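You operate a simulated robot arm through the tools that you are given. There is no shell and no other tool.

Carry out the task below with a simulated robot arm. There is one attempt and no reset: what you move stays moved.

JOB
Pump the small yellow coupler up to 1.5 bar on the test box.
Fine: press SET ZERO once before pumping; seat it, grip TIGHT, test vent CLOSED, and leave it so. Set down upright: what you pick out.

It is judged by the outcome, as a careful person would: the job done as asked, and still so three seconds after it is handed in. It fails if anything else is knocked over, pushed out of place, dropped, spilled or broken.

ROBOT AND FRAMES
A 7-joint arm with a two-finger parallel gripper, fixed in place. Base frame: the origin is on the floor under the middle of its stand, x ahead of it, y to its left, z up. Lengths are in m, angles in degrees, forces in N, time in s.
With the tool pointing down near the work surface it reaches from about 0.3 to 0.7 m from the base axis. Its first joint turns from -66.0 to 66.0 degrees. Payload 1.57 kg.
The TCP is the grasp point between the finger pads, 0.03 m short of the fingertips. In the tool frame z runs along the fingers and y along their closing line. The gripper opens to 0.11 m. The fingers are 0.024 m wide and 0.012 m thick; the gripper's body (0.048 by 0.112 m) begins 0.078 m behind the TCP.
Orientation is told as [roll, pitch, yaw] about the base's x, y, z axes, in that order, counted from this pose: with the fingers straight down and closing along the base's y, the tool's x points along the base's -x, its y along +y and its z along -z.

CONTROLS
- The arm moves only by the tool step_arm. Its argument "targets" is a list of rows, each a list of 3 entries, a list of its own where there are three numbers: the shift along the tool's x, y, z in m, then the turn, a rotation vector about the tool's x, y, z in degrees, then the gripper command, from -1 (shut) to 1 (fully open), values between in proportion. In form: [[[dx, dy, dz], [wx, wy, wz], claw], ...]. A call has 1 to 20 rows; each row shifts and turns the commanded pose from where the row before left it, along the tool's axes as they then stand. A row lasts 0.2 s, in which the tool goes at most 0.05 m and 8.6 degrees; a call with a longer step from one row to the next is refused whole, and so is a gripper value outside its range. A pose out of reach is approached as far as the arm can. The call stops where the force on the tool passes 40 N (or 10 N more than at its start, if that is more) or the arm is blocked; 0.2 s more then pass. The fingers move at their own pace (about 0.108 m/s each) and stop on an object; they squeeze with about 26 N. The grip force told is the motor's: it shows also when the fingers shut on nothing. Time passes only in rows, and 0.2 s behind the last, so rows that do not move let the fingers close. It gives the time, the measured TCP pose, the force on the tool (base axes), the opening and the grip force at its end, in the units of the frame above (readings bear some noise), with the torque about the TCP (base axes, N m) and any sound that the robot's microphone picked up.
- Cameras (640 x 400 px; columns grow to the right, rows downward): "scene" is fixed at [0.1672, -0.3904, 1.4059]; the picture's right is [0.78, -0.63, 0.00], its down [-0.35, -0.44, -0.83] and it looks along [0.52, 0.65, -0.56] (base axes); focal length 227 px, centre (320, 200). "wrist" rides on the gripper at [0.07, 0.016, -0.141] in the tool frame; the picture's right is [-0.23, 0.97, 0.00], its down [-0.85, -0.20, -0.48] and it looks along [-0.47, -0.11, 0.88] (tool axes); focal length 222 px, centre (320, 200). There is no depth. A picture from a camera that has moved, and an enlarged one, comes with that camera's place and axes in the base frame and with its lens.
- capture(camera): a new picture of that camera. It takes no simulated time.
- zoom(camera, box): a new picture of the part [left, top, right, bottom] of that camera's present view, enlarged. It takes no simulated time.
- hand_in(): hands the job in; it is judged then, once.

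Places have to be worked out from the pictures, the camera data and where the tool is seen. Open the gripper and draw the arm clear of the work before you hand the job in, unless the task says otherwise.

The tools are called after "Request:" by a JSON object that holds its "name" and its "arguments". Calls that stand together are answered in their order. step_arm: Moves the arm, as the interface text tells. Its arguments: {"type":"object","properties":{"targets":{"type":"array"}},"required":["targets"]} The other tools are called the same way: capture (camera) takes a picture; zoom (camera, box) takes an enlarged picture of a part of a camera's view; hand_in () hands the job in.

At the start:

```text
time_s: 0.0
ee_pos: [0.3596, 0.0103, 1.292]
orientation: [0.0, 0.0, 0.0]
force: [-0.2, 0.2, -0.6]
torque: [0.0, 0.01, -0.03]
gripper_width: 0.1099
gripper_force: 0.1
```

scene: 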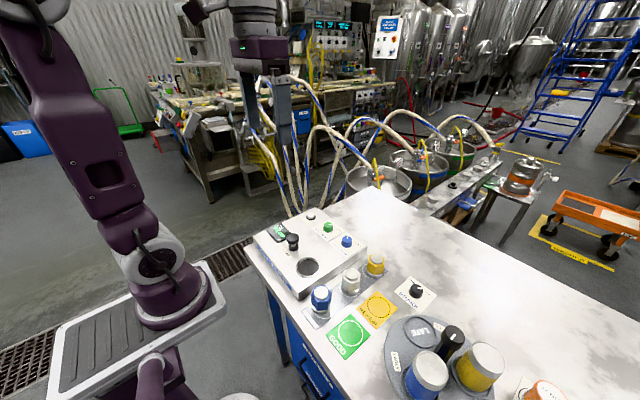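
wrist: 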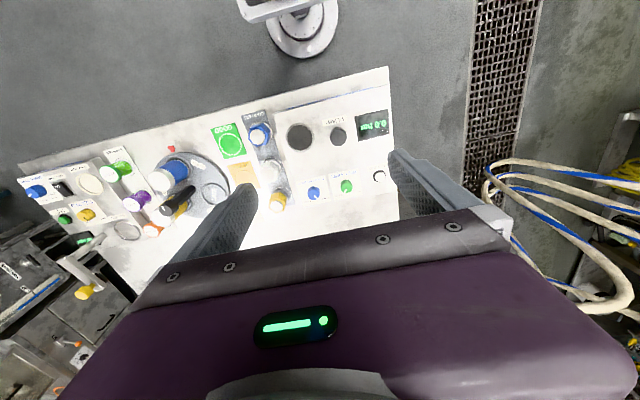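

I begin by looking closer at the work surface in both cameras to identify the test box, its controls and the couplers.

Request:
{"name": "zoom", "arguments": {"camera": "scene", "box": [240, 200, 400, 300]}}

Request:
{"name": "zoom", "arguments": {"camera": "scene", "box": [300, 250, 460, 350]}}

Request:
{"name": "zoom", "arguments": {"camera": "scene", "box": [380, 300, 540, 400]}}

Request:
{"name": "zoom", "arguments": {"camera": "wrist", "box": [230, 90, 400, 220]}}

Request:
{"name": "zoom", "arguments": {"camera": "wrist", "box": [10, 130, 240, 280]}}

```text
4.00 times, centred on (320, 250) of scene
camera zoom: at [0.1672, -0.3904, 1.4059], right [0.78, -0.63, 0.0], down [-0.35, -0.44, -0.83], along [0.52, 0.65, -0.56], focal length 909 px, centre (320, 0)
```

zoom: 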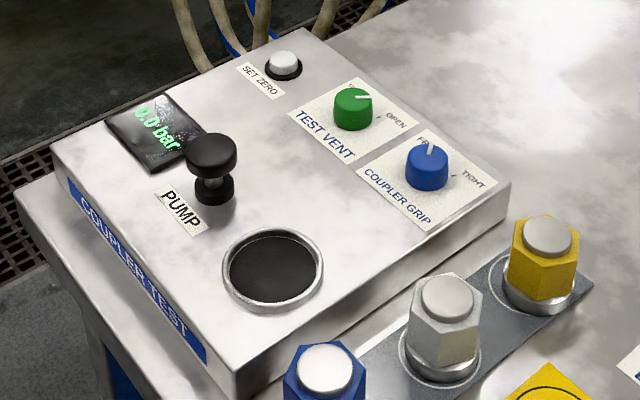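

```text
4.00 times, centred on (380, 300) of scene
camera zoom: at [0.1672, -0.3904, 1.4059], right [0.78, -0.63, 0.0], down [-0.35, -0.44, -0.83], along [0.52, 0.65, -0.56], focal length 909 px, centre (80, -200)
```

zoom: 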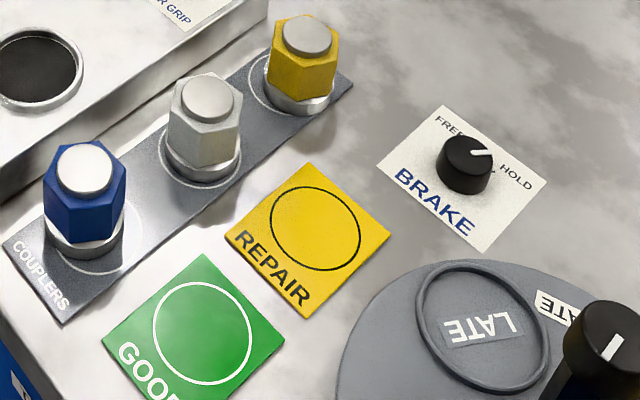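

```text
4.00 times, centred on (460, 350) of scene
camera zoom: at [0.1672, -0.3904, 1.4059], right [0.78, -0.63, 0.0], down [-0.35, -0.44, -0.83], along [0.52, 0.65, -0.56], focal length 909 px, centre (-240, -400)
```

zoom: 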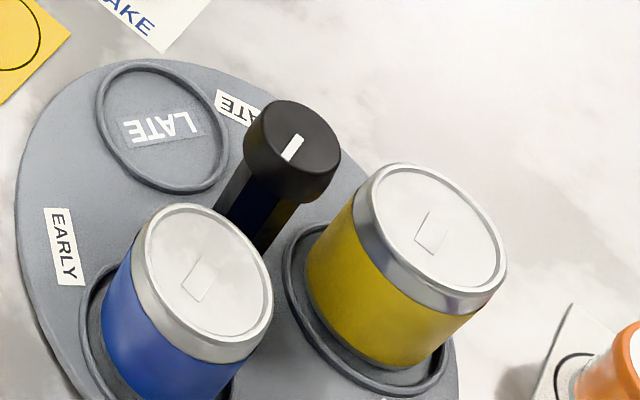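

```text
3.08 times, centred on (315, 155) of wrist
camera zoom: at [0.2924, 0.0269, 1.4324], right [0.23, 0.97, 0.0], down [0.85, -0.2, 0.48], along [0.47, -0.11, -0.88], focal length 684 px, centre (335, 338)
```

zoom: 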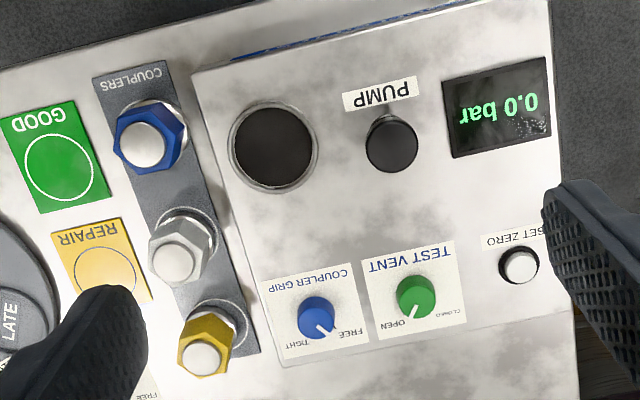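

```text
2.67 times, centred on (125, 205) of wrist
camera zoom: at [0.2924, 0.0269, 1.4324], right [0.23, 0.97, 0.0], down [0.85, -0.2, 0.48], along [0.47, -0.11, -0.88], focal length 592 px, centre (840, 187)
```

zoom: 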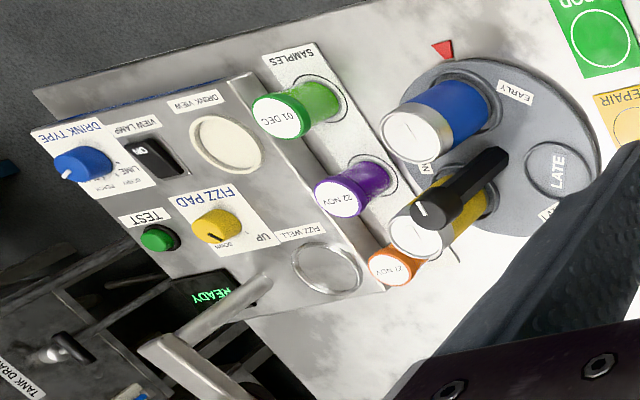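

The box shows 0.0 bar, the vent pointer is at OPEN and the grip pointer at FREE. By triangulation the table is at z≈0.863, the box top at ≈0.90, the yellow hex coupler at ≈(0.557, -0.156) with its top at ≈0.918, and the well at ≈(0.40, -0.049). I'll lower the arm for a closer wrist view.

Request:
{"name": "step_arm", "arguments": {"targets": [[[-0.004, -0.01, 0.035], [0, 0, 0], 1], [[-0.004, -0.01, 0.035], [0, 0, 0], 1], [[-0.004, -0.01, 0.035], [0, 0, 0], 1], [[-0.004, -0.01, 0.035], [0, 0, 0], 1], [[-0.004, -0.01, 0.035], [0, 0, 0], 1]]}}

Request:
{"name": "capture", "arguments": {"camera": "wrist"}}

Request:
{"name": "capture", "arguments": {"camera": "scene"}}

```text
time_s: 1.2
ee_pos: [0.3805, -0.0382, 1.1162]
orientation: [0.1, 0.0, 0.1]
force: [-0.4, 0.1, -0.2]
torque: [0.01, -0.01, 0.02]
gripper_width: 0.11
gripper_force: 0.1
```

```text
taken
camera wrist: at [0.3126, -0.022, 1.2562], right [0.23, 0.97, 0.0], down [0.85, -0.2, 0.48], along [0.47, -0.11, -0.88], focal length 222 px, centre (320, 200)
```

wrist: 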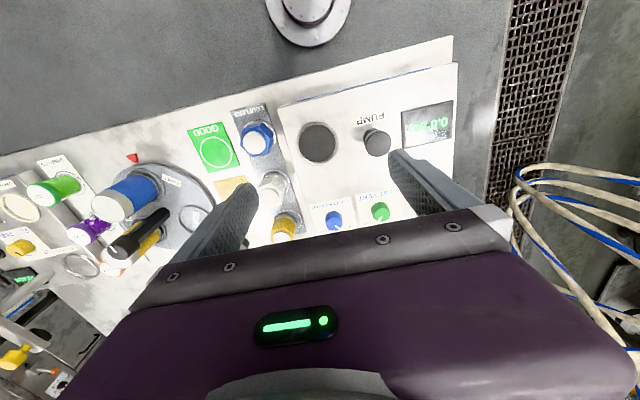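

```text
taken
```

scene: 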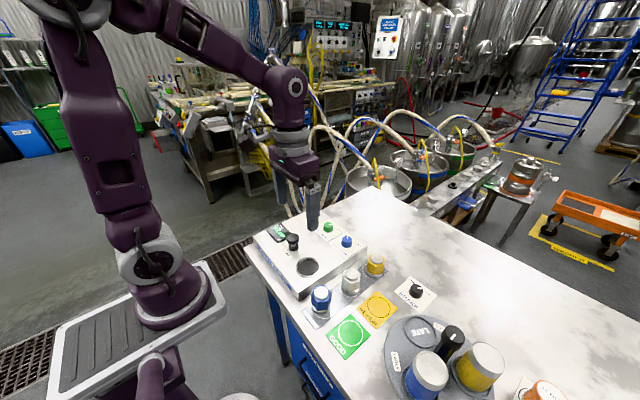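

The arm is at (0.38, -0.04, 1.116) with the workpieces in view. I zoom both cameras to refine positions and check the scene camera against the known fingertip location.

Request:
{"name": "zoom", "arguments": {"camera": "scene", "box": [270, 140, 350, 240]}}

Request:
{"name": "zoom", "arguments": {"camera": "wrist", "box": [190, 90, 350, 250]}}

Request:
{"name": "zoom", "arguments": {"camera": "wrist", "box": [300, 90, 460, 240]}}

```text
4.00 times, centred on (310, 190) of scene
camera zoom: at [0.1672, -0.3904, 1.4059], right [0.78, -0.63, 0.0], down [-0.35, -0.44, -0.83], along [0.52, 0.65, -0.56], focal length 909 px, centre (360, 240)
```

zoom: 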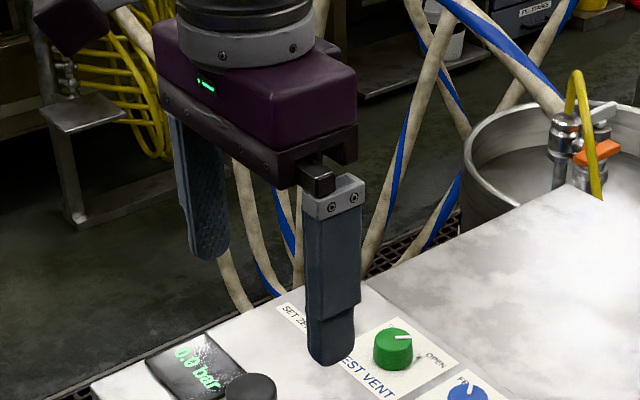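

```text
2.50 times, centred on (270, 170) of wrist
camera zoom: at [0.3126, -0.022, 1.2562], right [0.23, 0.97, 0.0], down [0.85, -0.2, 0.48], along [0.47, -0.11, -0.88], focal length 555 px, centre (445, 275)
```

zoom: 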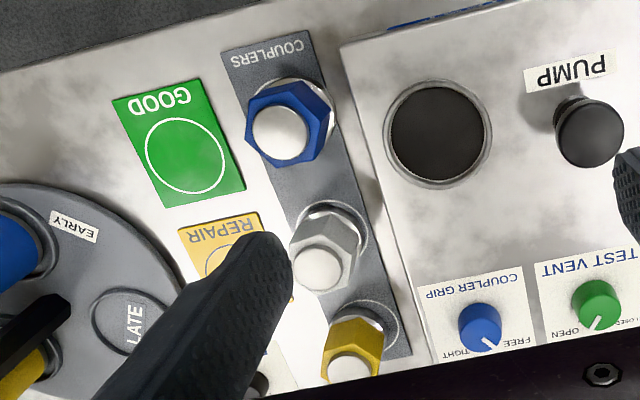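

```text
2.67 times, centred on (380, 165) of wrist
camera zoom: at [0.3126, -0.022, 1.2562], right [0.23, 0.97, 0.0], down [0.85, -0.2, 0.48], along [0.47, -0.11, -0.88], focal length 592 px, centre (160, 293)
```

zoom: 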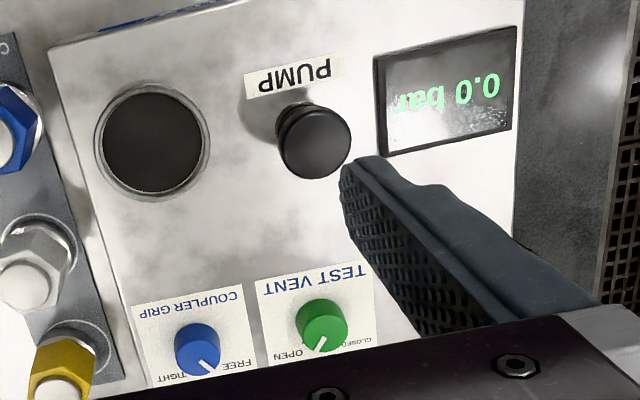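

The scene camera model checks out against the fingertip (predicted 329,360; seen 330,360). Next I move above the yellow coupler at z≈1.03, clear of everything, to look straight down at it.

Request:
{"name": "step_arm", "arguments": {"targets": [[[-0.0353, -0.0236, 0.01], [0, 0, 0], 1], [[-0.0353, -0.0236, 0.01], [0, 0, 0], 1], [[-0.0353, -0.0236, 0.02], [0, 0, 0], 1], [[-0.0353, -0.0236, 0.023], [0, 0, 0], 1], [[-0.0353, -0.0236, 0.023], [0, 0, 0], 1], [[0, 0, 0], [0, 0, 0], 1]]}}

Request:
{"name": "capture", "arguments": {"camera": "wrist"}}

Request:
{"name": "zoom", "arguments": {"camera": "scene", "box": [330, 200, 430, 300]}}

Request:
{"name": "zoom", "arguments": {"camera": "wrist", "box": [250, 90, 390, 200]}}

```text
time_s: 2.6
ee_pos: [0.5588, -0.16, 1.0313]
orientation: [0.0, 0.0, 0.0]
force: [0.0, 0.9, 0.2]
torque: [0.0, -0.01, 0.02]
gripper_width: 0.1098
gripper_force: 0.2
```

```text
taken
camera wrist: at [0.4902, -0.1427, 1.1714], right [0.23, 0.97, 0.0], down [0.86, -0.2, 0.48], along [0.47, -0.11, -0.88], focal length 222 px, centre (320, 200)
```

wrist: 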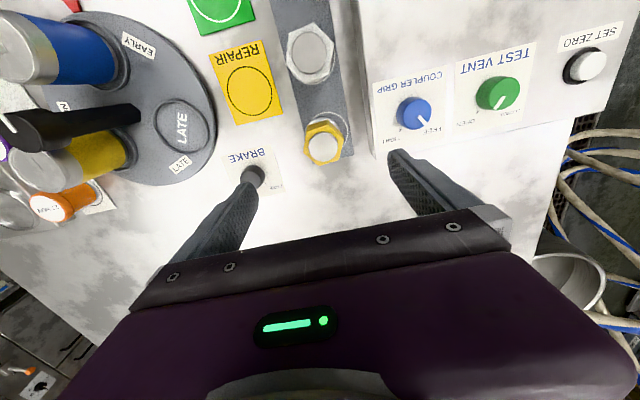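

```text
4.00 times, centred on (380, 250) of scene
camera zoom: at [0.1672, -0.3905, 1.4059], right [0.78, -0.63, 0.0], down [-0.35, -0.44, -0.83], along [0.52, 0.65, -0.56], focal length 909 px, centre (80, 0)
```

zoom: 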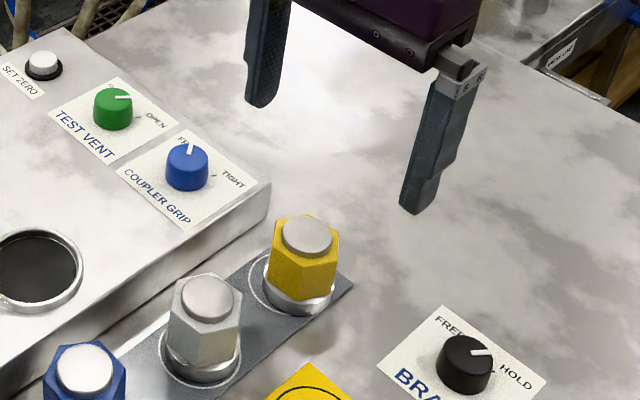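

```text
3.64 times, centred on (320, 145) of wrist
camera zoom: at [0.4902, -0.1427, 1.1714], right [0.23, 0.97, 0.0], down [0.86, -0.2, 0.48], along [0.47, -0.11, -0.88], focal length 808 px, centre (320, 400)
```

zoom: 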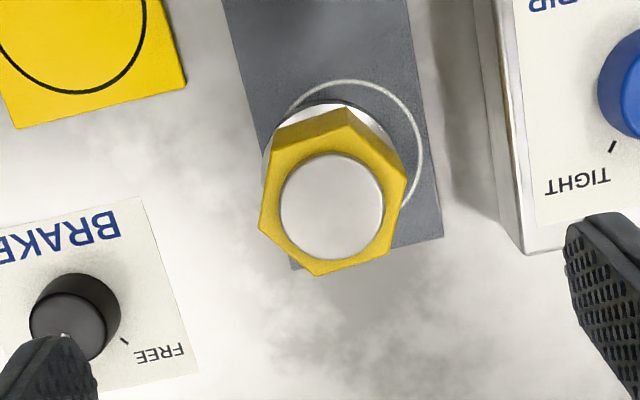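

Stereo now puts the yellow coupler's top at (0.5567, -0.1545, 0.921). Its hex is about 42 mm across flats, with flat normals at about 66° from base x. I turn the tool by -24° yaw so the fingers close on flats, centre over it, and go to just above its top with about 0.07 m opening.

Request:
{"name": "step_arm", "arguments": {"targets": [[[0, 0, 0], [0, 0, 8], 0.3], [[0, 0, 0], [0, 0, 8], 0.3], [[0, 0, 0], [0, 0, 8], 0.3], [[0.0038, 0.0035, 0.02], [0, 0, 0], 0.3], [[0, 0, 0.03], [0, 0, 0], 0.3], [[0, 0, 0], [0, 0, 0], 0.3]]}}

Request:
{"name": "capture", "arguments": {"camera": "wrist"}}

Request:
{"name": "zoom", "arguments": {"camera": "scene", "box": [330, 200, 430, 300]}}

Request:
{"name": "zoom", "arguments": {"camera": "wrist", "box": [250, 110, 390, 220]}}

```text
time_s: 4.0
ee_pos: [0.555, -0.1528, 0.9812]
orientation: [0.0, 0.1, -24.0]
force: [-0.5, 0.2, 1.1]
torque: [-0.03, 0.0, 0.0]
gripper_width: 0.0714
gripper_force: 0.0
```

```text
taken
camera wrist: at [0.5, -0.109, 1.1209], right [0.6, 0.8, 0.0], down [0.7, -0.53, 0.48], along [0.38, -0.29, -0.88], focal length 222 px, centre (320, 200)
```

wrist: 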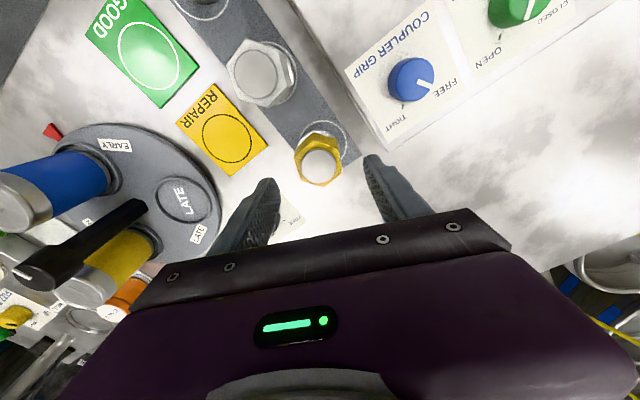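

```text
4.00 times, centred on (380, 250) of scene
camera zoom: at [0.1672, -0.3904, 1.4059], right [0.78, -0.63, 0.0], down [-0.35, -0.44, -0.83], along [0.52, 0.65, -0.56], focal length 909 px, centre (80, 0)
```

zoom: 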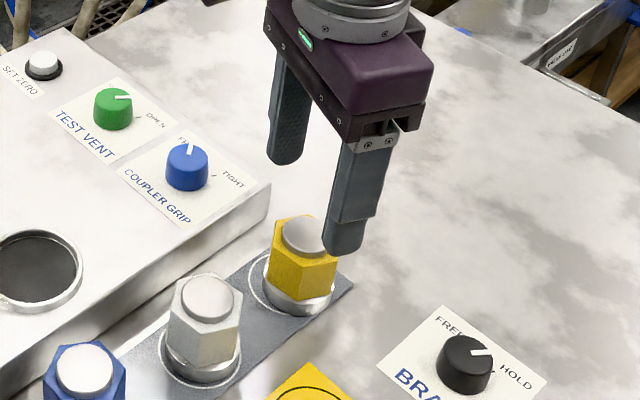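

```text
3.64 times, centred on (320, 165) of wrist
camera zoom: at [0.5, -0.109, 1.1209], right [0.6, 0.8, 0.0], down [0.7, -0.53, 0.48], along [0.38, -0.29, -0.88], focal length 808 px, centre (320, 327)
```

zoom: 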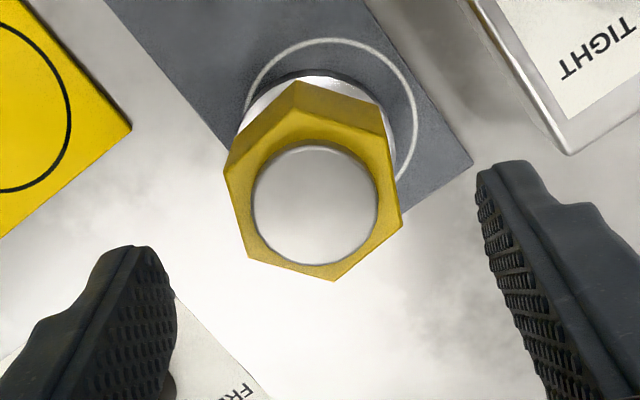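

The hex flats are parallel to the finger pads and the offset is only about -2 mm along the closing line. I correct this, lower so the fingertips overlap the top ~18 mm of the coupler, and close the gripper.

Request:
{"name": "step_arm", "arguments": {"targets": [[[0, -0.002, 0.016], [0, 0, 0], 0.3], [[0, 0, 0.016], [0, 0, 0], 0.3], [[0, 0, 0.016], [0, 0, 0], 0.3], [[0, 0, 0], [0, 0, 0], 0.0], [[0, 0, 0], [0, 0, 0], -0.3], [[0, 0, 0], [0, 0, 0], -0.6], [[0, 0, 0], [0, 0, 0], -1], [[0, 0, 0], [0, 0, 0], -1]]}}

Request:
{"name": "zoom", "arguments": {"camera": "wrist", "box": [250, 110, 390, 220]}}

Request:
{"name": "zoom", "arguments": {"camera": "scene", "box": [330, 200, 430, 300]}}

```text
time_s: 5.8
ee_pos: [0.5552, -0.1546, 0.9323]
orientation: [0.0, -0.1, -24.0]
force: [0.4, 0.0, -0.5]
torque: [0.0, 0.0, 0.01]
gripper_width: 0.0436
gripper_force: 26.0
```

```text
3.64 times, centred on (320, 165) of wrist
camera zoom: at [0.4997, -0.1117, 1.0734], right [0.6, 0.8, 0.0], down [0.7, -0.53, 0.48], along [0.38, -0.29, -0.88], focal length 808 px, centre (320, 327)
```

zoom: 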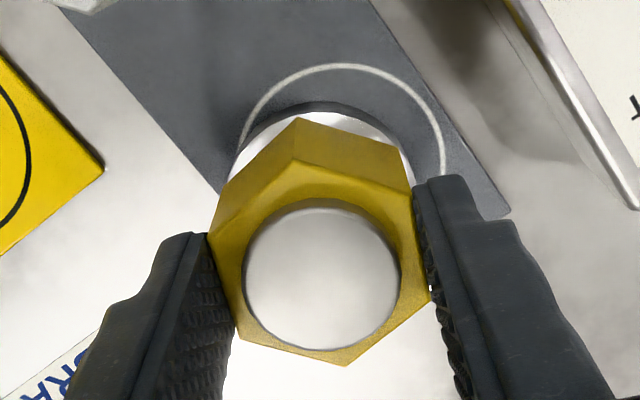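

```text
4.00 times, centred on (380, 250) of scene
camera zoom: at [0.1673, -0.3904, 1.4059], right [0.78, -0.63, 0.0], down [-0.35, -0.44, -0.83], along [0.52, 0.65, -0.56], focal length 909 px, centre (80, 0)
```

zoom: 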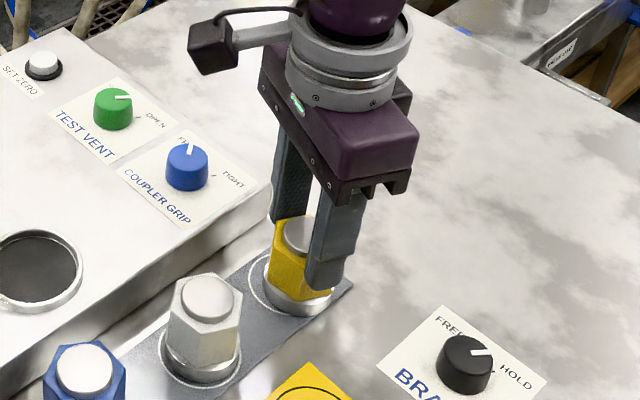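

The coupler is gripped (26 N, 43.6 mm wide). I lift it straight up about 0.1 m, then check that it hangs properly and look at the well.

Request:
{"name": "step_arm", "arguments": {"targets": [[[0, 0, -0.01], [0, 0, 0], -1], [[0, 0, -0.02], [0, 0, 0], -1], [[0, 0, -0.03], [0, 0, 0], -1], [[0, 0, -0.03], [0, 0, 0], -1], [[0, 0, -0.02], [0, 0, 0], -1], [[0, 0, 0], [0, 0, 0], -1]]}}

Request:
{"name": "capture", "arguments": {"camera": "wrist"}}

Request:
{"name": "zoom", "arguments": {"camera": "scene", "box": [260, 160, 420, 300]}}

```text
time_s: 7.2
ee_pos: [0.5543, -0.155, 1.0421]
orientation: [-0.1, 0.0, -24.0]
force: [0.8, 0.0, -1.2]
torque: [0.06, 0.05, -0.01]
gripper_width: 0.0436
gripper_force: 25.8
```

```text
taken
camera wrist: at [0.4991, -0.1109, 1.183], right [0.6, 0.8, 0.0], down [0.7, -0.53, 0.48], along [0.38, -0.29, -0.88], focal length 222 px, centre (320, 200)
```

wrist: 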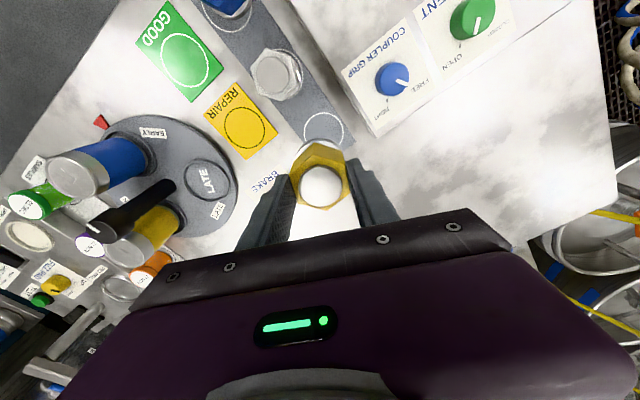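

```text
2.86 times, centred on (340, 230) of scene
camera zoom: at [0.1673, -0.3904, 1.4059], right [0.78, -0.63, 0.0], down [-0.35, -0.44, -0.83], along [0.52, 0.65, -0.56], focal length 649 px, centre (263, 114)
```

zoom: 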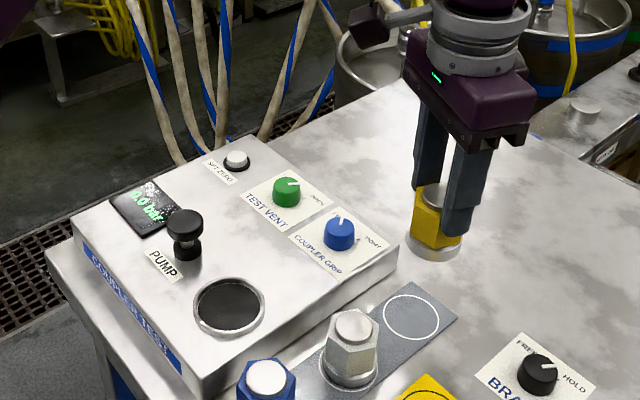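

The coupler hangs straight in the fingers. I carry it level over to above the well, estimated at (0.401, -0.048), staying high enough to clear the grey coupler and the knobs.

Request:
{"name": "step_arm", "arguments": {"targets": [[[0.037, 0.0069, 0], [0, 0, 0], -1], [[0.037, 0.0069, 0], [0, 0, 0], -1], [[0.037, 0.0069, 0], [0, 0, 0], -1], [[0.037, 0.0069, 0], [0, 0, 0], -1], [[0.037, 0.0069, 0], [0, 0, 0], -1], [[0, 0, 0], [0, 0, 0], -1]]}}

Request:
{"name": "capture", "arguments": {"camera": "wrist"}}

Request:
{"name": "zoom", "arguments": {"camera": "wrist", "box": [250, 80, 390, 220]}}

Request:
{"name": "zoom", "arguments": {"camera": "scene", "box": [250, 180, 370, 300]}}

```text
time_s: 8.6
ee_pos: [0.401, -0.048, 1.0446]
orientation: [0.0, -0.1, -24.0]
force: [-0.4, 0.3, -2.4]
torque: [-0.02, 0.04, 0.01]
gripper_width: 0.0439
gripper_force: 25.9
```

```text
taken
camera wrist: at [0.3445, -0.0041, 1.1846], right [0.6, 0.8, 0.0], down [0.7, -0.53, 0.48], along [0.38, -0.29, -0.88], focal length 222 px, centre (320, 200)
```

wrist: 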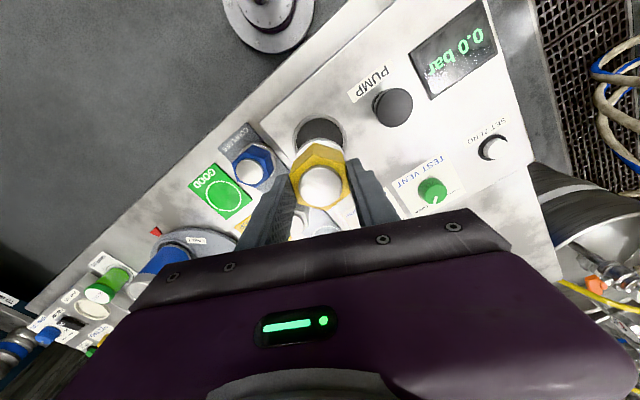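

```text
2.86 times, centred on (320, 150) of wrist
camera zoom: at [0.3445, -0.0041, 1.1846], right [0.6, 0.8, 0.0], down [0.7, -0.53, 0.48], along [0.38, -0.29, -0.88], focal length 635 px, centre (320, 343)
```

zoom: 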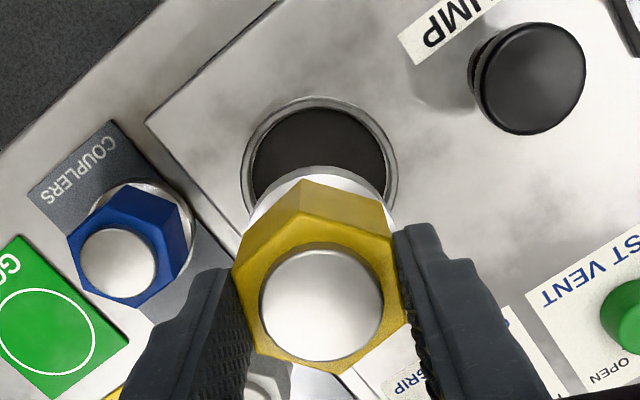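

```text
3.33 times, centred on (310, 240) of scene
camera zoom: at [0.1673, -0.3904, 1.4059], right [0.78, -0.63, 0.0], down [-0.35, -0.44, -0.83], along [0.52, 0.65, -0.56], focal length 757 px, centre (353, 67)
```

zoom: 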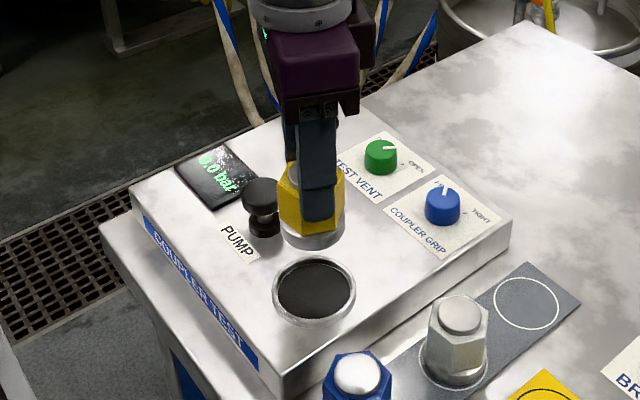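

Wrist and scene views agree the well centre is within about 1 mm of straight below the coupler. I lower to just above the rim, then check the alignment.

Request:
{"name": "step_arm", "arguments": {"targets": [[[0, 0, 0.02], [0, 0, 0], -1], [[0, 0, 0.02], [0, 0, 0], -1], [[0, 0, 0.015], [0, 0, 0], -1], [[0, 0, 0.008], [0, 0, 0], -1], [[0, 0, 0], [0, 0, 0], -1]]}}

Request:
{"name": "zoom", "arguments": {"camera": "wrist", "box": [250, 80, 390, 220]}}

Request:
{"name": "zoom", "arguments": {"camera": "scene", "box": [265, 210, 345, 290]}}

```text
time_s: 9.8
ee_pos: [0.3995, -0.0488, 0.979]
orientation: [0.0, 0.0, -24.0]
force: [0.2, 1.4, -2.9]
torque: [0.01, 0.03, -0.02]
gripper_width: 0.0438
gripper_force: 25.9
```

```text
2.86 times, centred on (320, 150) of wrist
camera zoom: at [0.3439, -0.0042, 1.1199], right [0.6, 0.8, 0.0], down [0.7, -0.53, 0.48], along [0.38, -0.29, -0.88], focal length 635 px, centre (320, 343)
```

zoom: 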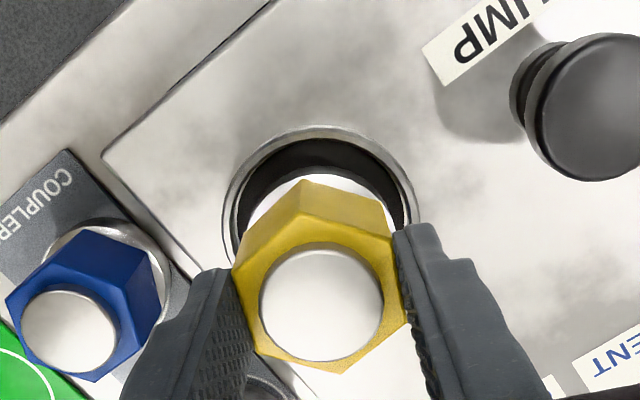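

```text
5.00 times, centred on (305, 250) of scene
camera zoom: at [0.1673, -0.3904, 1.4059], right [0.78, -0.63, 0.0], down [-0.35, -0.44, -0.83], along [0.52, 0.65, -0.56], focal length 1136 px, centre (395, -50)
```

zoom: 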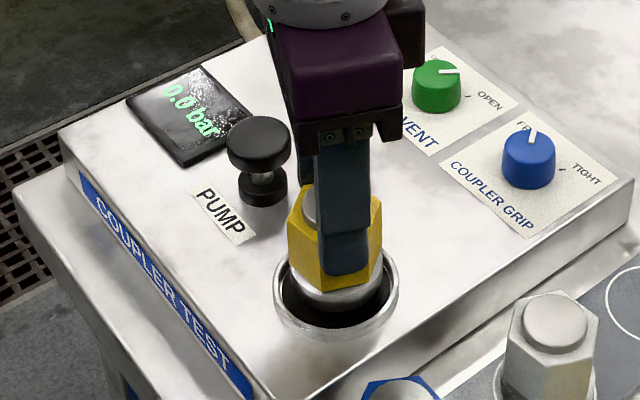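

The coupler is centred over the ring in both views with its base just above the rim. I lower it slowly into the well and watch the force.

Request:
{"name": "step_arm", "arguments": {"targets": [[[0, 0, 0.005], [0, 0, 0], -1], [[0, 0, 0.005], [0, 0, 0], -1], [[0, 0, 0.005], [0, 0, 0], -1], [[0, 0, 0], [0, 0, 0], -1]]}}

Request:
{"name": "zoom", "arguments": {"camera": "scene", "box": [265, 210, 345, 290]}}

Request:
{"name": "zoom", "arguments": {"camera": "wrist", "box": [250, 80, 390, 220]}}

```text
time_s: 10.8
ee_pos: [0.3996, -0.0492, 0.9649]
orientation: [0.1, -0.2, -24.0]
force: [3.3, -0.1, 26.2]
torque: [-0.01, -0.18, 0.02]
gripper_width: 0.0435
gripper_force: 25.8
```

```text
5.00 times, centred on (305, 250) of scene
camera zoom: at [0.167, -0.3904, 1.406], right [0.78, -0.63, 0.0], down [-0.35, -0.44, -0.83], along [0.52, 0.65, -0.56], focal length 1136 px, centre (395, -50)
```

zoom: 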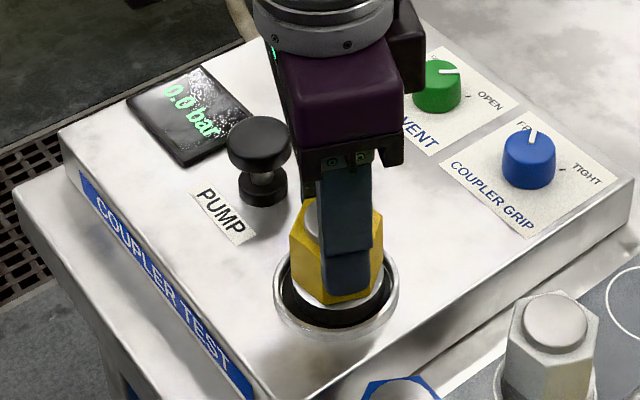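

```text
2.86 times, centred on (320, 150) of wrist
camera zoom: at [0.3437, -0.0048, 1.1048], right [0.6, 0.8, 0.0], down [0.7, -0.53, 0.48], along [0.38, -0.29, -0.88], focal length 635 px, centre (320, 343)
```

zoom: 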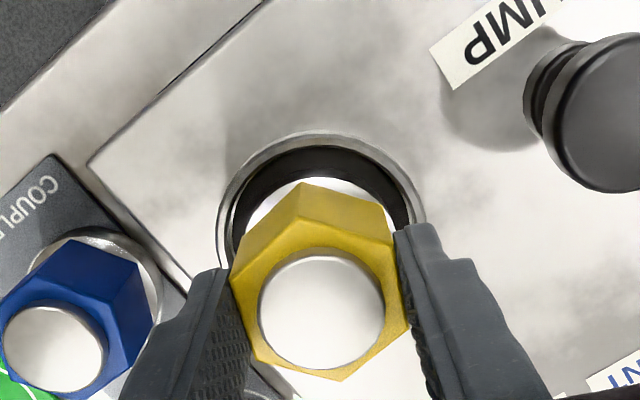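

The force rose to 26 N at TCP z≈0.9645, so the base has met something. Before continuing, I zoom in tightly to see whether it rests on the floor of the well or on an edge.

Request:
{"name": "zoom", "arguments": {"camera": "scene", "box": [290, 240, 330, 280]}}

Request:
{"name": "zoom", "arguments": {"camera": "wrist", "box": [290, 115, 350, 165]}}

Request:
{"name": "zoom", "arguments": {"camera": "scene", "box": [335, 250, 375, 300]}}

```text
10.00 times, centred on (310, 260) of scene
camera zoom: at [0.167, -0.3904, 1.406], right [0.78, -0.63, 0.0], down [-0.35, -0.44, -0.83], along [0.52, 0.65, -0.56], focal length 2272 px, centre (420, -400)
```

zoom: 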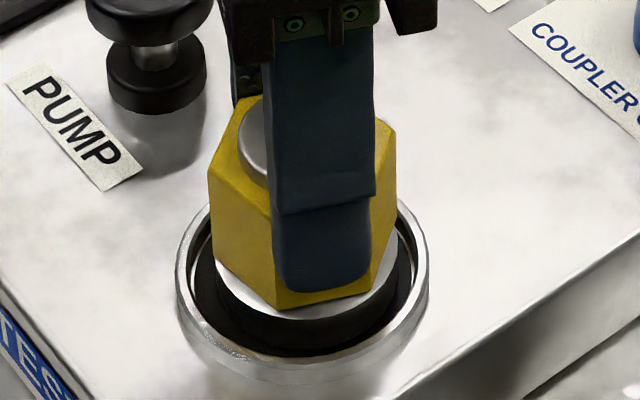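

```text
8.00 times, centred on (320, 140) of wrist
camera zoom: at [0.3437, -0.0048, 1.1048], right [0.6, 0.8, 0.0], down [0.7, -0.53, 0.48], along [0.38, -0.29, -0.88], focal length 1777 px, centre (320, 680)
```

zoom: 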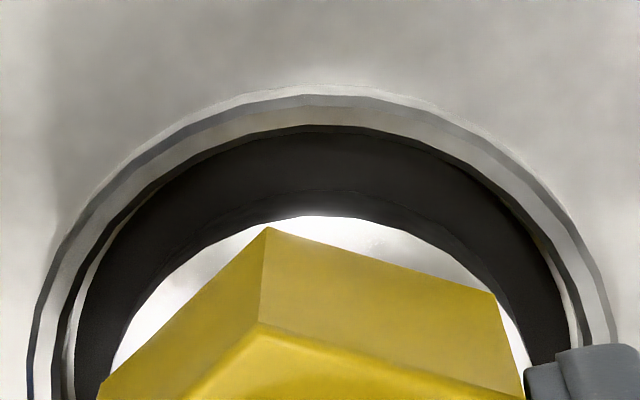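

```text
8.00 times, centred on (355, 275) of scene
camera zoom: at [0.167, -0.3904, 1.406], right [0.78, -0.63, 0.0], down [-0.35, -0.44, -0.83], along [0.52, 0.65, -0.56], focal length 1817 px, centre (40, -400)
```

zoom: 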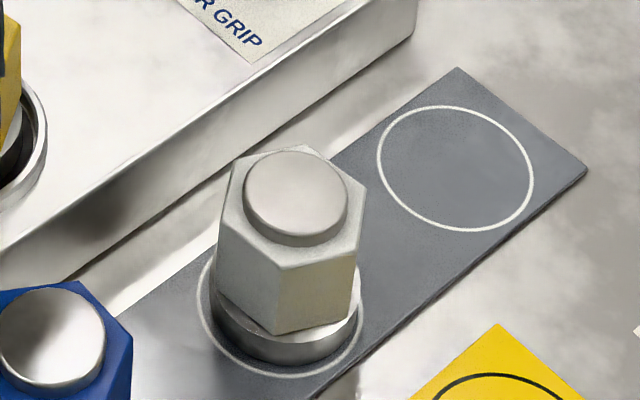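

The collar stands on the black floor of a shallow well, inside the ring. The gap is about 7 mm on the image-top side and about 4 mm at the sides, so it is about 2.5–3 mm off centre along tool -x. I lift 4 mm, shift +2.5 mm in tool x, and lower gently again.

Request:
{"name": "step_arm", "arguments": {"targets": [[[0, 0, -0.004], [0, 0, 0], -1], [[0.0025, 0, 0], [0, 0, 0], -1], [[0, 0, 0.0015], [0, 0, 0], -1], [[0, 0, 0], [0, 0, 0], -1]]}}

Request:
{"name": "zoom", "arguments": {"camera": "wrist", "box": [290, 115, 350, 165]}}

Request:
{"name": "zoom", "arguments": {"camera": "scene", "box": [290, 240, 330, 280]}}

```text
time_s: 11.8
ee_pos: [0.3972, -0.0477, 0.9668]
orientation: [0.0, 0.0, -24.0]
force: [0.3, 0.0, -1.1]
torque: [0.0, 0.01, -0.03]
gripper_width: 0.0434
gripper_force: 26.0
```

```text
8.00 times, centred on (320, 140) of wrist
camera zoom: at [0.3409, -0.0031, 1.1073], right [0.6, 0.8, 0.0], down [0.7, -0.53, 0.48], along [0.38, -0.29, -0.88], focal length 1777 px, centre (320, 680)
```

zoom: 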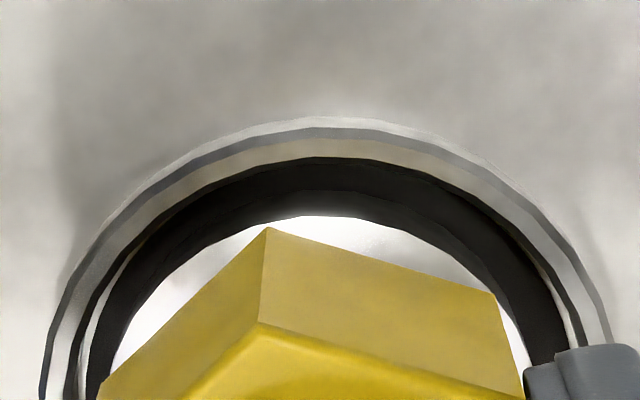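

```text
10.00 times, centred on (310, 260) of scene
camera zoom: at [0.1673, -0.3904, 1.4059], right [0.78, -0.63, 0.0], down [-0.35, -0.44, -0.83], along [0.52, 0.65, -0.56], focal length 2272 px, centre (420, -400)
```

zoom: 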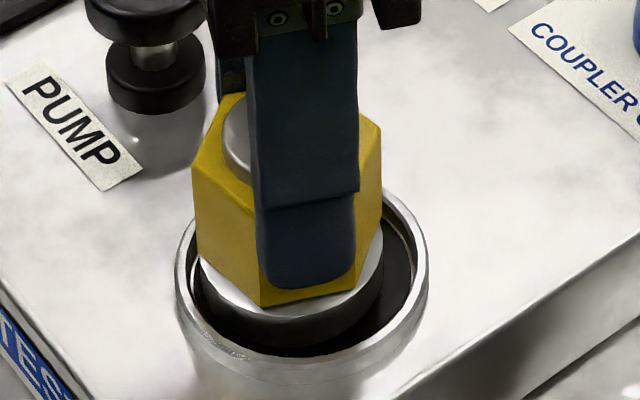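

Now free of contact (force about -1 N). Both views suggest I overshot by about 2 mm in tool +x, so I shift back 2 mm and look again before lowering.

Request:
{"name": "step_arm", "arguments": {"targets": [[[-0.002, 0, 0], [0, 0, 0], -1], [[0, 0, 0], [0, 0, 0], -1]]}}

Request:
{"name": "zoom", "arguments": {"camera": "wrist", "box": [290, 115, 350, 165]}}

Request:
{"name": "zoom", "arguments": {"camera": "scene", "box": [290, 240, 330, 280]}}

```text
time_s: 12.4
ee_pos: [0.4001, -0.0476, 0.9654]
orientation: [0.0, -0.1, -24.0]
force: [-0.6, 0.1, -1.6]
torque: [-0.03, -0.01, -0.03]
gripper_width: 0.0438
gripper_force: 26.1
```

```text
8.00 times, centred on (320, 140) of wrist
camera zoom: at [0.3433, -0.0036, 1.1072], right [0.6, 0.8, 0.0], down [0.7, -0.53, 0.48], along [0.38, -0.29, -0.88], focal length 1777 px, centre (320, 680)
```

zoom: 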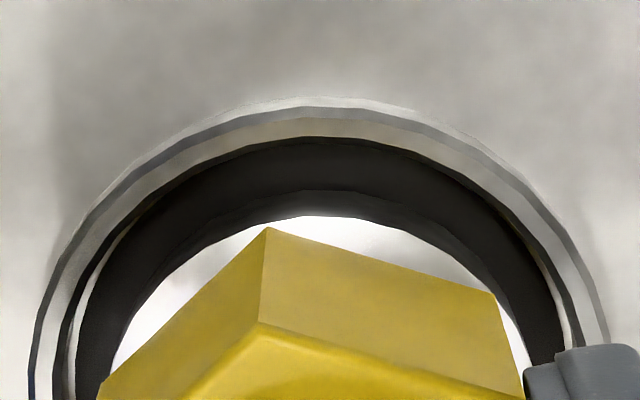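

```text
10.00 times, centred on (310, 260) of scene
camera zoom: at [0.1673, -0.3904, 1.4059], right [0.78, -0.63, 0.0], down [-0.35, -0.44, -0.83], along [0.52, 0.65, -0.56], focal length 2272 px, centre (420, -400)
```

zoom: 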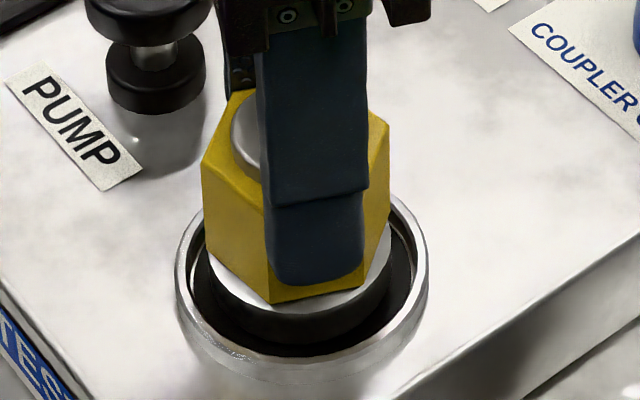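

Scene shows it centred to within 1 mm and wrist agrees to about 1 mm. I lower it in small steps until it just touches the floor.

Request:
{"name": "step_arm", "arguments": {"targets": [[[0, 0, 0.0012], [0, 0, 0], -1], [[0, 0, 0], [0, 0, 0], -1]]}}

Request:
{"name": "step_arm", "arguments": {"targets": [[[0, 0, 0.0012], [0, 0, 0], -1], [[0, 0, 0], [0, 0, 0], -1]]}}

```text
time_s: 13.0
ee_pos: [0.3997, -0.0472, 0.9657]
orientation: [-0.1, 0.0, -24.0]
force: [0.5, -0.3, -1.5]
torque: [-0.01, -0.02, 0.0]
gripper_width: 0.0436
gripper_force: 26.3
```

```text
time_s: 13.6
ee_pos: [0.4001, -0.0478, 0.9644]
orientation: [-0.1, 0.0, -24.0]
force: [-0.6, 0.2, -1.8]
torque: [0.01, -0.01, 0.03]
gripper_width: 0.0435
gripper_force: 26.0
```

No contact now at the height where it touched before, so earlier it was catching an edge. I continue lowering in small steps.

Request:
{"name": "step_arm", "arguments": {"targets": [[[0, 0, 0.0015], [0, 0, 0], -1], [[0, 0, 0], [0, 0, 0], -1]]}}

Request:
{"name": "step_arm", "arguments": {"targets": [[[0, 0, 0.0015], [0, 0, 0], -1], [[0, 0, 0], [0, 0, 0], -1]]}}

Request:
{"name": "zoom", "arguments": {"camera": "scene", "box": [290, 240, 330, 280]}}

Request:
{"name": "zoom", "arguments": {"camera": "wrist", "box": [290, 115, 350, 165]}}

```text
time_s: 14.2
ee_pos: [0.4006, -0.0483, 0.963]
orientation: [0.0, -0.1, -23.9]
force: [-1.9, 2.6, 26.6]
torque: [0.09, -0.02, 0.03]
gripper_width: 0.0438
gripper_force: 26.2
```

```text
time_s: 14.8
ee_pos: [0.3994, -0.0478, 0.9612]
orientation: [-0.1, 0.0, -24.1]
force: [0.7, 1.1, 25.5]
torque: [0.02, -0.06, 0.01]
gripper_width: 0.0436
gripper_force: 26.6
```

```text
10.00 times, centred on (310, 260) of scene
camera zoom: at [0.1669, -0.3904, 1.406], right [0.78, -0.63, 0.0], down [-0.35, -0.44, -0.83], along [0.52, 0.65, -0.56], focal length 2272 px, centre (420, -400)
```

zoom: 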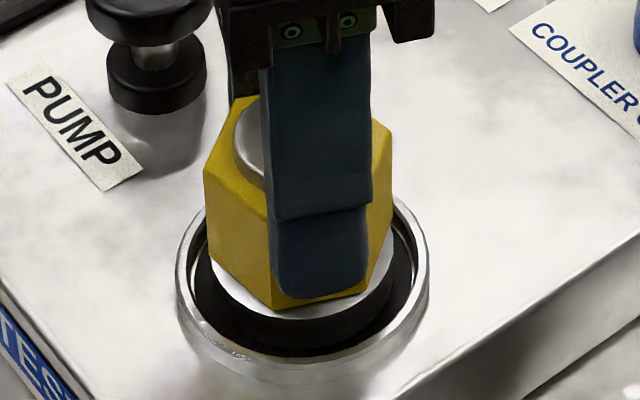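

```text
8.00 times, centred on (320, 140) of wrist
camera zoom: at [0.3434, -0.0041, 1.1024], right [0.6, 0.8, 0.0], down [0.7, -0.53, 0.48], along [0.38, -0.29, -0.88], focal length 1777 px, centre (320, 680)
```

zoom: 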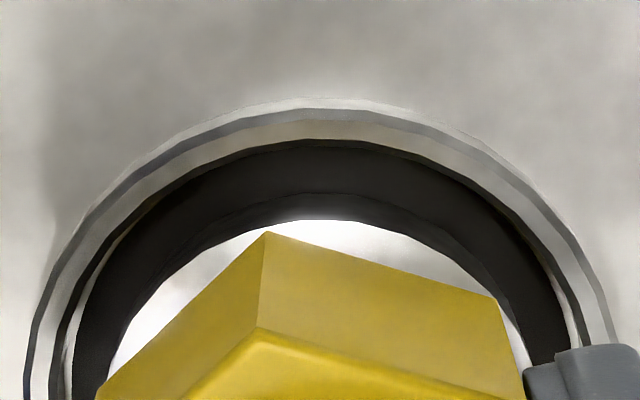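

The force levels at about 26 N while the fingers slide on the coupler, so it now stands firmly on the well floor and looks centred in the scene view. I open the fingers partly and raise the tool to inspect it.

Request:
{"name": "step_arm", "arguments": {"targets": [[[0, 0, -0.0005], [0, 0, 0], -0.1], [[0, 0, 0], [0, 0, 0], 0.1], [[0, 0, 0], [0, 0, 0], 0.3], [[0, 0, 0], [0, 0, 0], 0.3], [[0, 0, -0.02], [0, 0, 0], 0.3], [[0, 0, -0.03], [0, 0, 0], 0.3], [[0, 0, -0.03], [0, 0, 0], 0.3], [[0, 0, 0], [0, 0, 0], 0.3]]}}

Request:
{"name": "zoom", "arguments": {"camera": "wrist", "box": [270, 80, 370, 180]}}

Request:
{"name": "zoom", "arguments": {"camera": "scene", "box": [290, 240, 330, 280]}}

```text
time_s: 16.6
ee_pos: [0.3994, -0.0472, 1.0428]
orientation: [0.0, 0.0, -23.9]
force: [0.9, 0.1, -0.5]
torque: [-0.02, 0.0, 0.04]
gripper_width: 0.0716
gripper_force: 0.0
```

```text
4.00 times, centred on (320, 130) of wrist
camera zoom: at [0.3434, -0.0043, 1.1834], right [0.6, 0.8, 0.0], down [0.7, -0.53, 0.48], along [0.38, -0.29, -0.88], focal length 888 px, centre (320, 480)
```

zoom: 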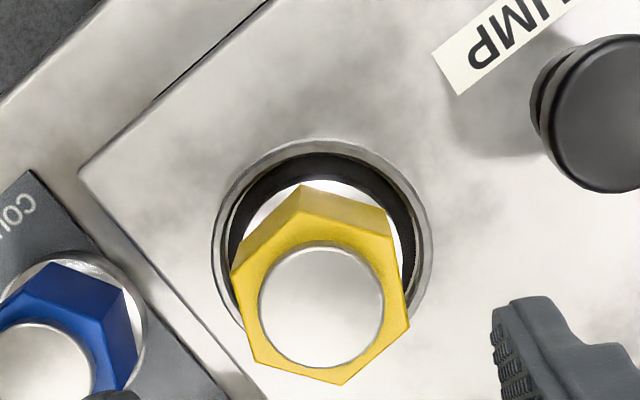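

```text
10.00 times, centred on (310, 260) of scene
camera zoom: at [0.1672, -0.3904, 1.4059], right [0.78, -0.63, 0.0], down [-0.35, -0.44, -0.83], along [0.52, 0.65, -0.56], focal length 2272 px, centre (420, -400)
```

zoom: 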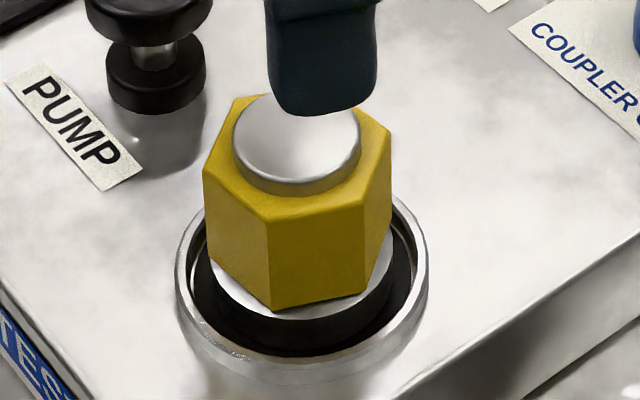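

The yellow coupler stands upright in the ring, and my reprojection puts it within about 1 mm of the ring's centre. Next I raise, turn the tool back to yaw 0, and move to view the grip and vent knobs closely.

Request:
{"name": "step_arm", "arguments": {"targets": [[[0, 0, -0.03], [0, 0, -8], 0.6], [[0, 0, 0], [0, 0, -8], 0.8], [[0, 0, 0], [0, 0, -8], 1], [[-0.035, 0.015, 0], [0, 0, 0], 1], [[-0.035, 0.015, 0], [0, 0, 0], 1], [[-0.03, 0.012, 0.01], [0, 0, 0], 1], [[0, 0, 0], [0, 0, 0], 1]]}}

Request:
{"name": "capture", "arguments": {"camera": "wrist"}}

Request:
{"name": "zoom", "arguments": {"camera": "wrist", "box": [260, 130, 400, 230]}}

Request:
{"name": "zoom", "arguments": {"camera": "scene", "box": [290, 200, 370, 260]}}

```text
time_s: 18.2
ee_pos: [0.499, -0.0056, 1.0599]
orientation: [0.0, 0.0, 0.1]
force: [-0.9, 0.1, -0.5]
torque: [-0.01, 0.01, -0.01]
gripper_width: 0.1101
gripper_force: 0.1
```

```text
taken
camera wrist: at [0.4316, 0.0116, 1.2009], right [0.23, 0.97, 0.0], down [0.85, -0.2, 0.48], along [0.47, -0.11, -0.88], focal length 222 px, centre (320, 200)
```

wrist: 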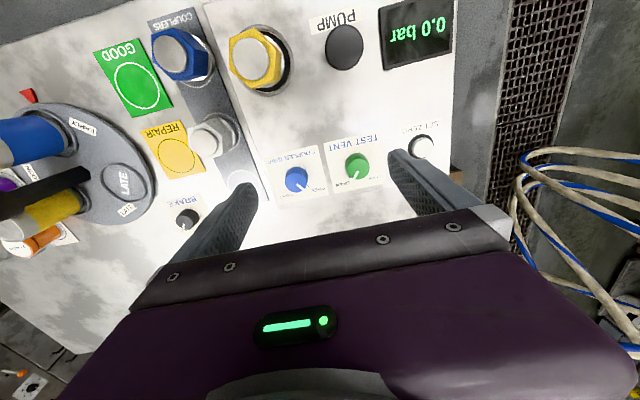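

```text
4.00 times, centred on (330, 180) of wrist
camera zoom: at [0.4316, 0.0116, 1.2009], right [0.23, 0.97, 0.0], down [0.85, -0.2, 0.48], along [0.47, -0.11, -0.88], focal length 888 px, centre (280, 280)
```

zoom: 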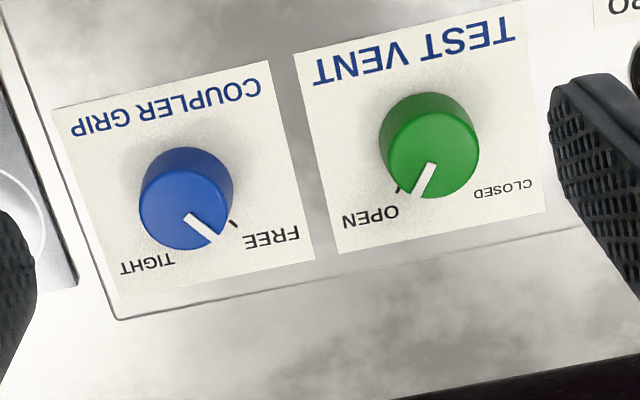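

```text
6.67 times, centred on (330, 230) of scene
camera zoom: at [0.1673, -0.3904, 1.4059], right [0.78, -0.63, 0.0], down [-0.35, -0.44, -0.83], along [0.52, 0.65, -0.56], focal length 1514 px, centre (253, 0)
```

zoom: 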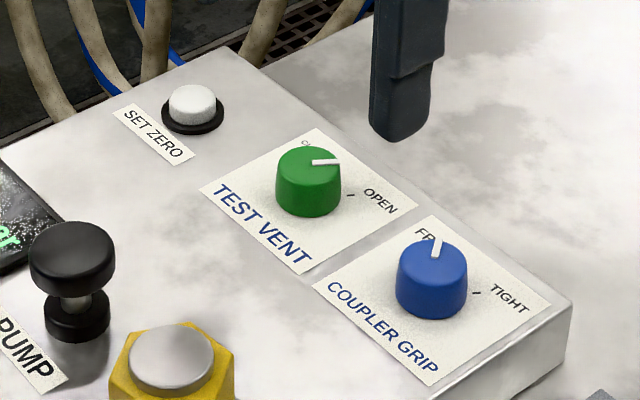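

The grip knob is at about (0.5466, -0.048) with its top near z≈0.92, pointer at about +30° (FREE); the TIGHT tick is at about -32°, so it needs a 60° clockwise turn. The vent knob at about (0.547, 0.038) needs 60° counter-clockwise. I go above the grip knob with the tool pre-turned to yaw +30°.

Request:
{"name": "step_arm", "arguments": {"targets": [[[-0.023, -0.0216, 0], [0, 0, -7.5], 0.5], [[-0.023, -0.0216, 0], [0, 0, 0], 0.1], [[0, 0, 0.02], [0, 0, -7.5], 0.1], [[0, 0, 0.03], [0, 0, -7.5], 0.1], [[0, 0, 0.02], [0, 0, -7.5], 0.1], [[0, 0, 0], [0, 0, 0], 0.1]]}}

Request:
{"name": "capture", "arguments": {"camera": "wrist"}}

Request:
{"name": "zoom", "arguments": {"camera": "wrist", "box": [260, 110, 400, 210]}}

Request:
{"name": "zoom", "arguments": {"camera": "scene", "box": [300, 190, 400, 270]}}

```text
time_s: 19.6
ee_pos: [0.5472, -0.0466, 0.9912]
orientation: [0.1, 0.1, 30.1]
force: [0.8, 0.0, 0.3]
torque: [0.0, 0.01, -0.01]
gripper_width: 0.0605
gripper_force: 0.1
```

```text
taken
camera wrist: at [0.4795, -0.0672, 1.132], right [-0.29, 0.96, 0.0], down [0.84, 0.26, 0.48], along [0.46, 0.14, -0.88], focal length 222 px, centre (320, 200)
```

wrist: 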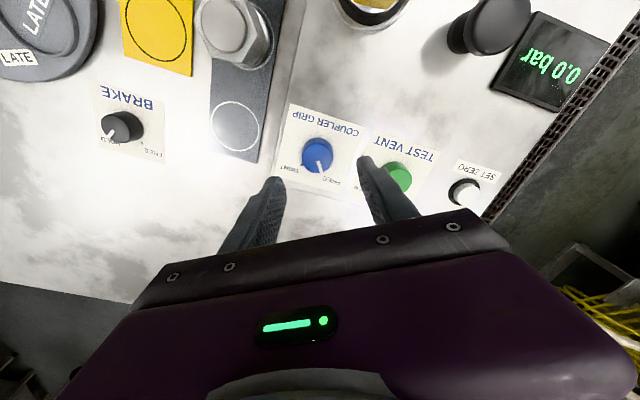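

```text
4.00 times, centred on (330, 160) of wrist
camera zoom: at [0.4795, -0.0672, 1.132], right [-0.29, 0.96, 0.0], down [0.84, 0.26, 0.48], along [0.46, 0.14, -0.88], focal length 888 px, centre (280, 360)
```

zoom: 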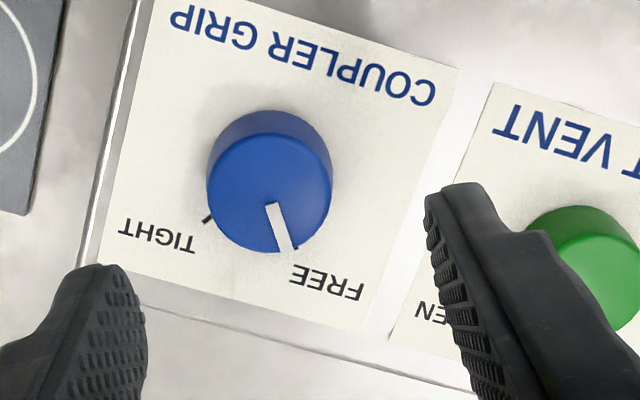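

```text
5.00 times, centred on (350, 230) of scene
camera zoom: at [0.1672, -0.3904, 1.4059], right [0.78, -0.63, 0.0], down [-0.35, -0.44, -0.83], along [0.52, 0.65, -0.56], focal length 1136 px, centre (170, 50)
```

zoom: 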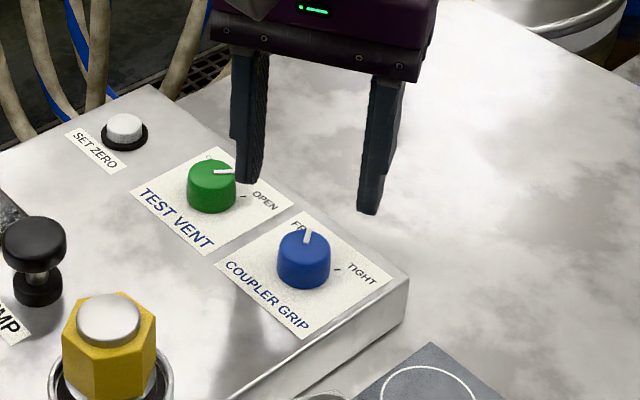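

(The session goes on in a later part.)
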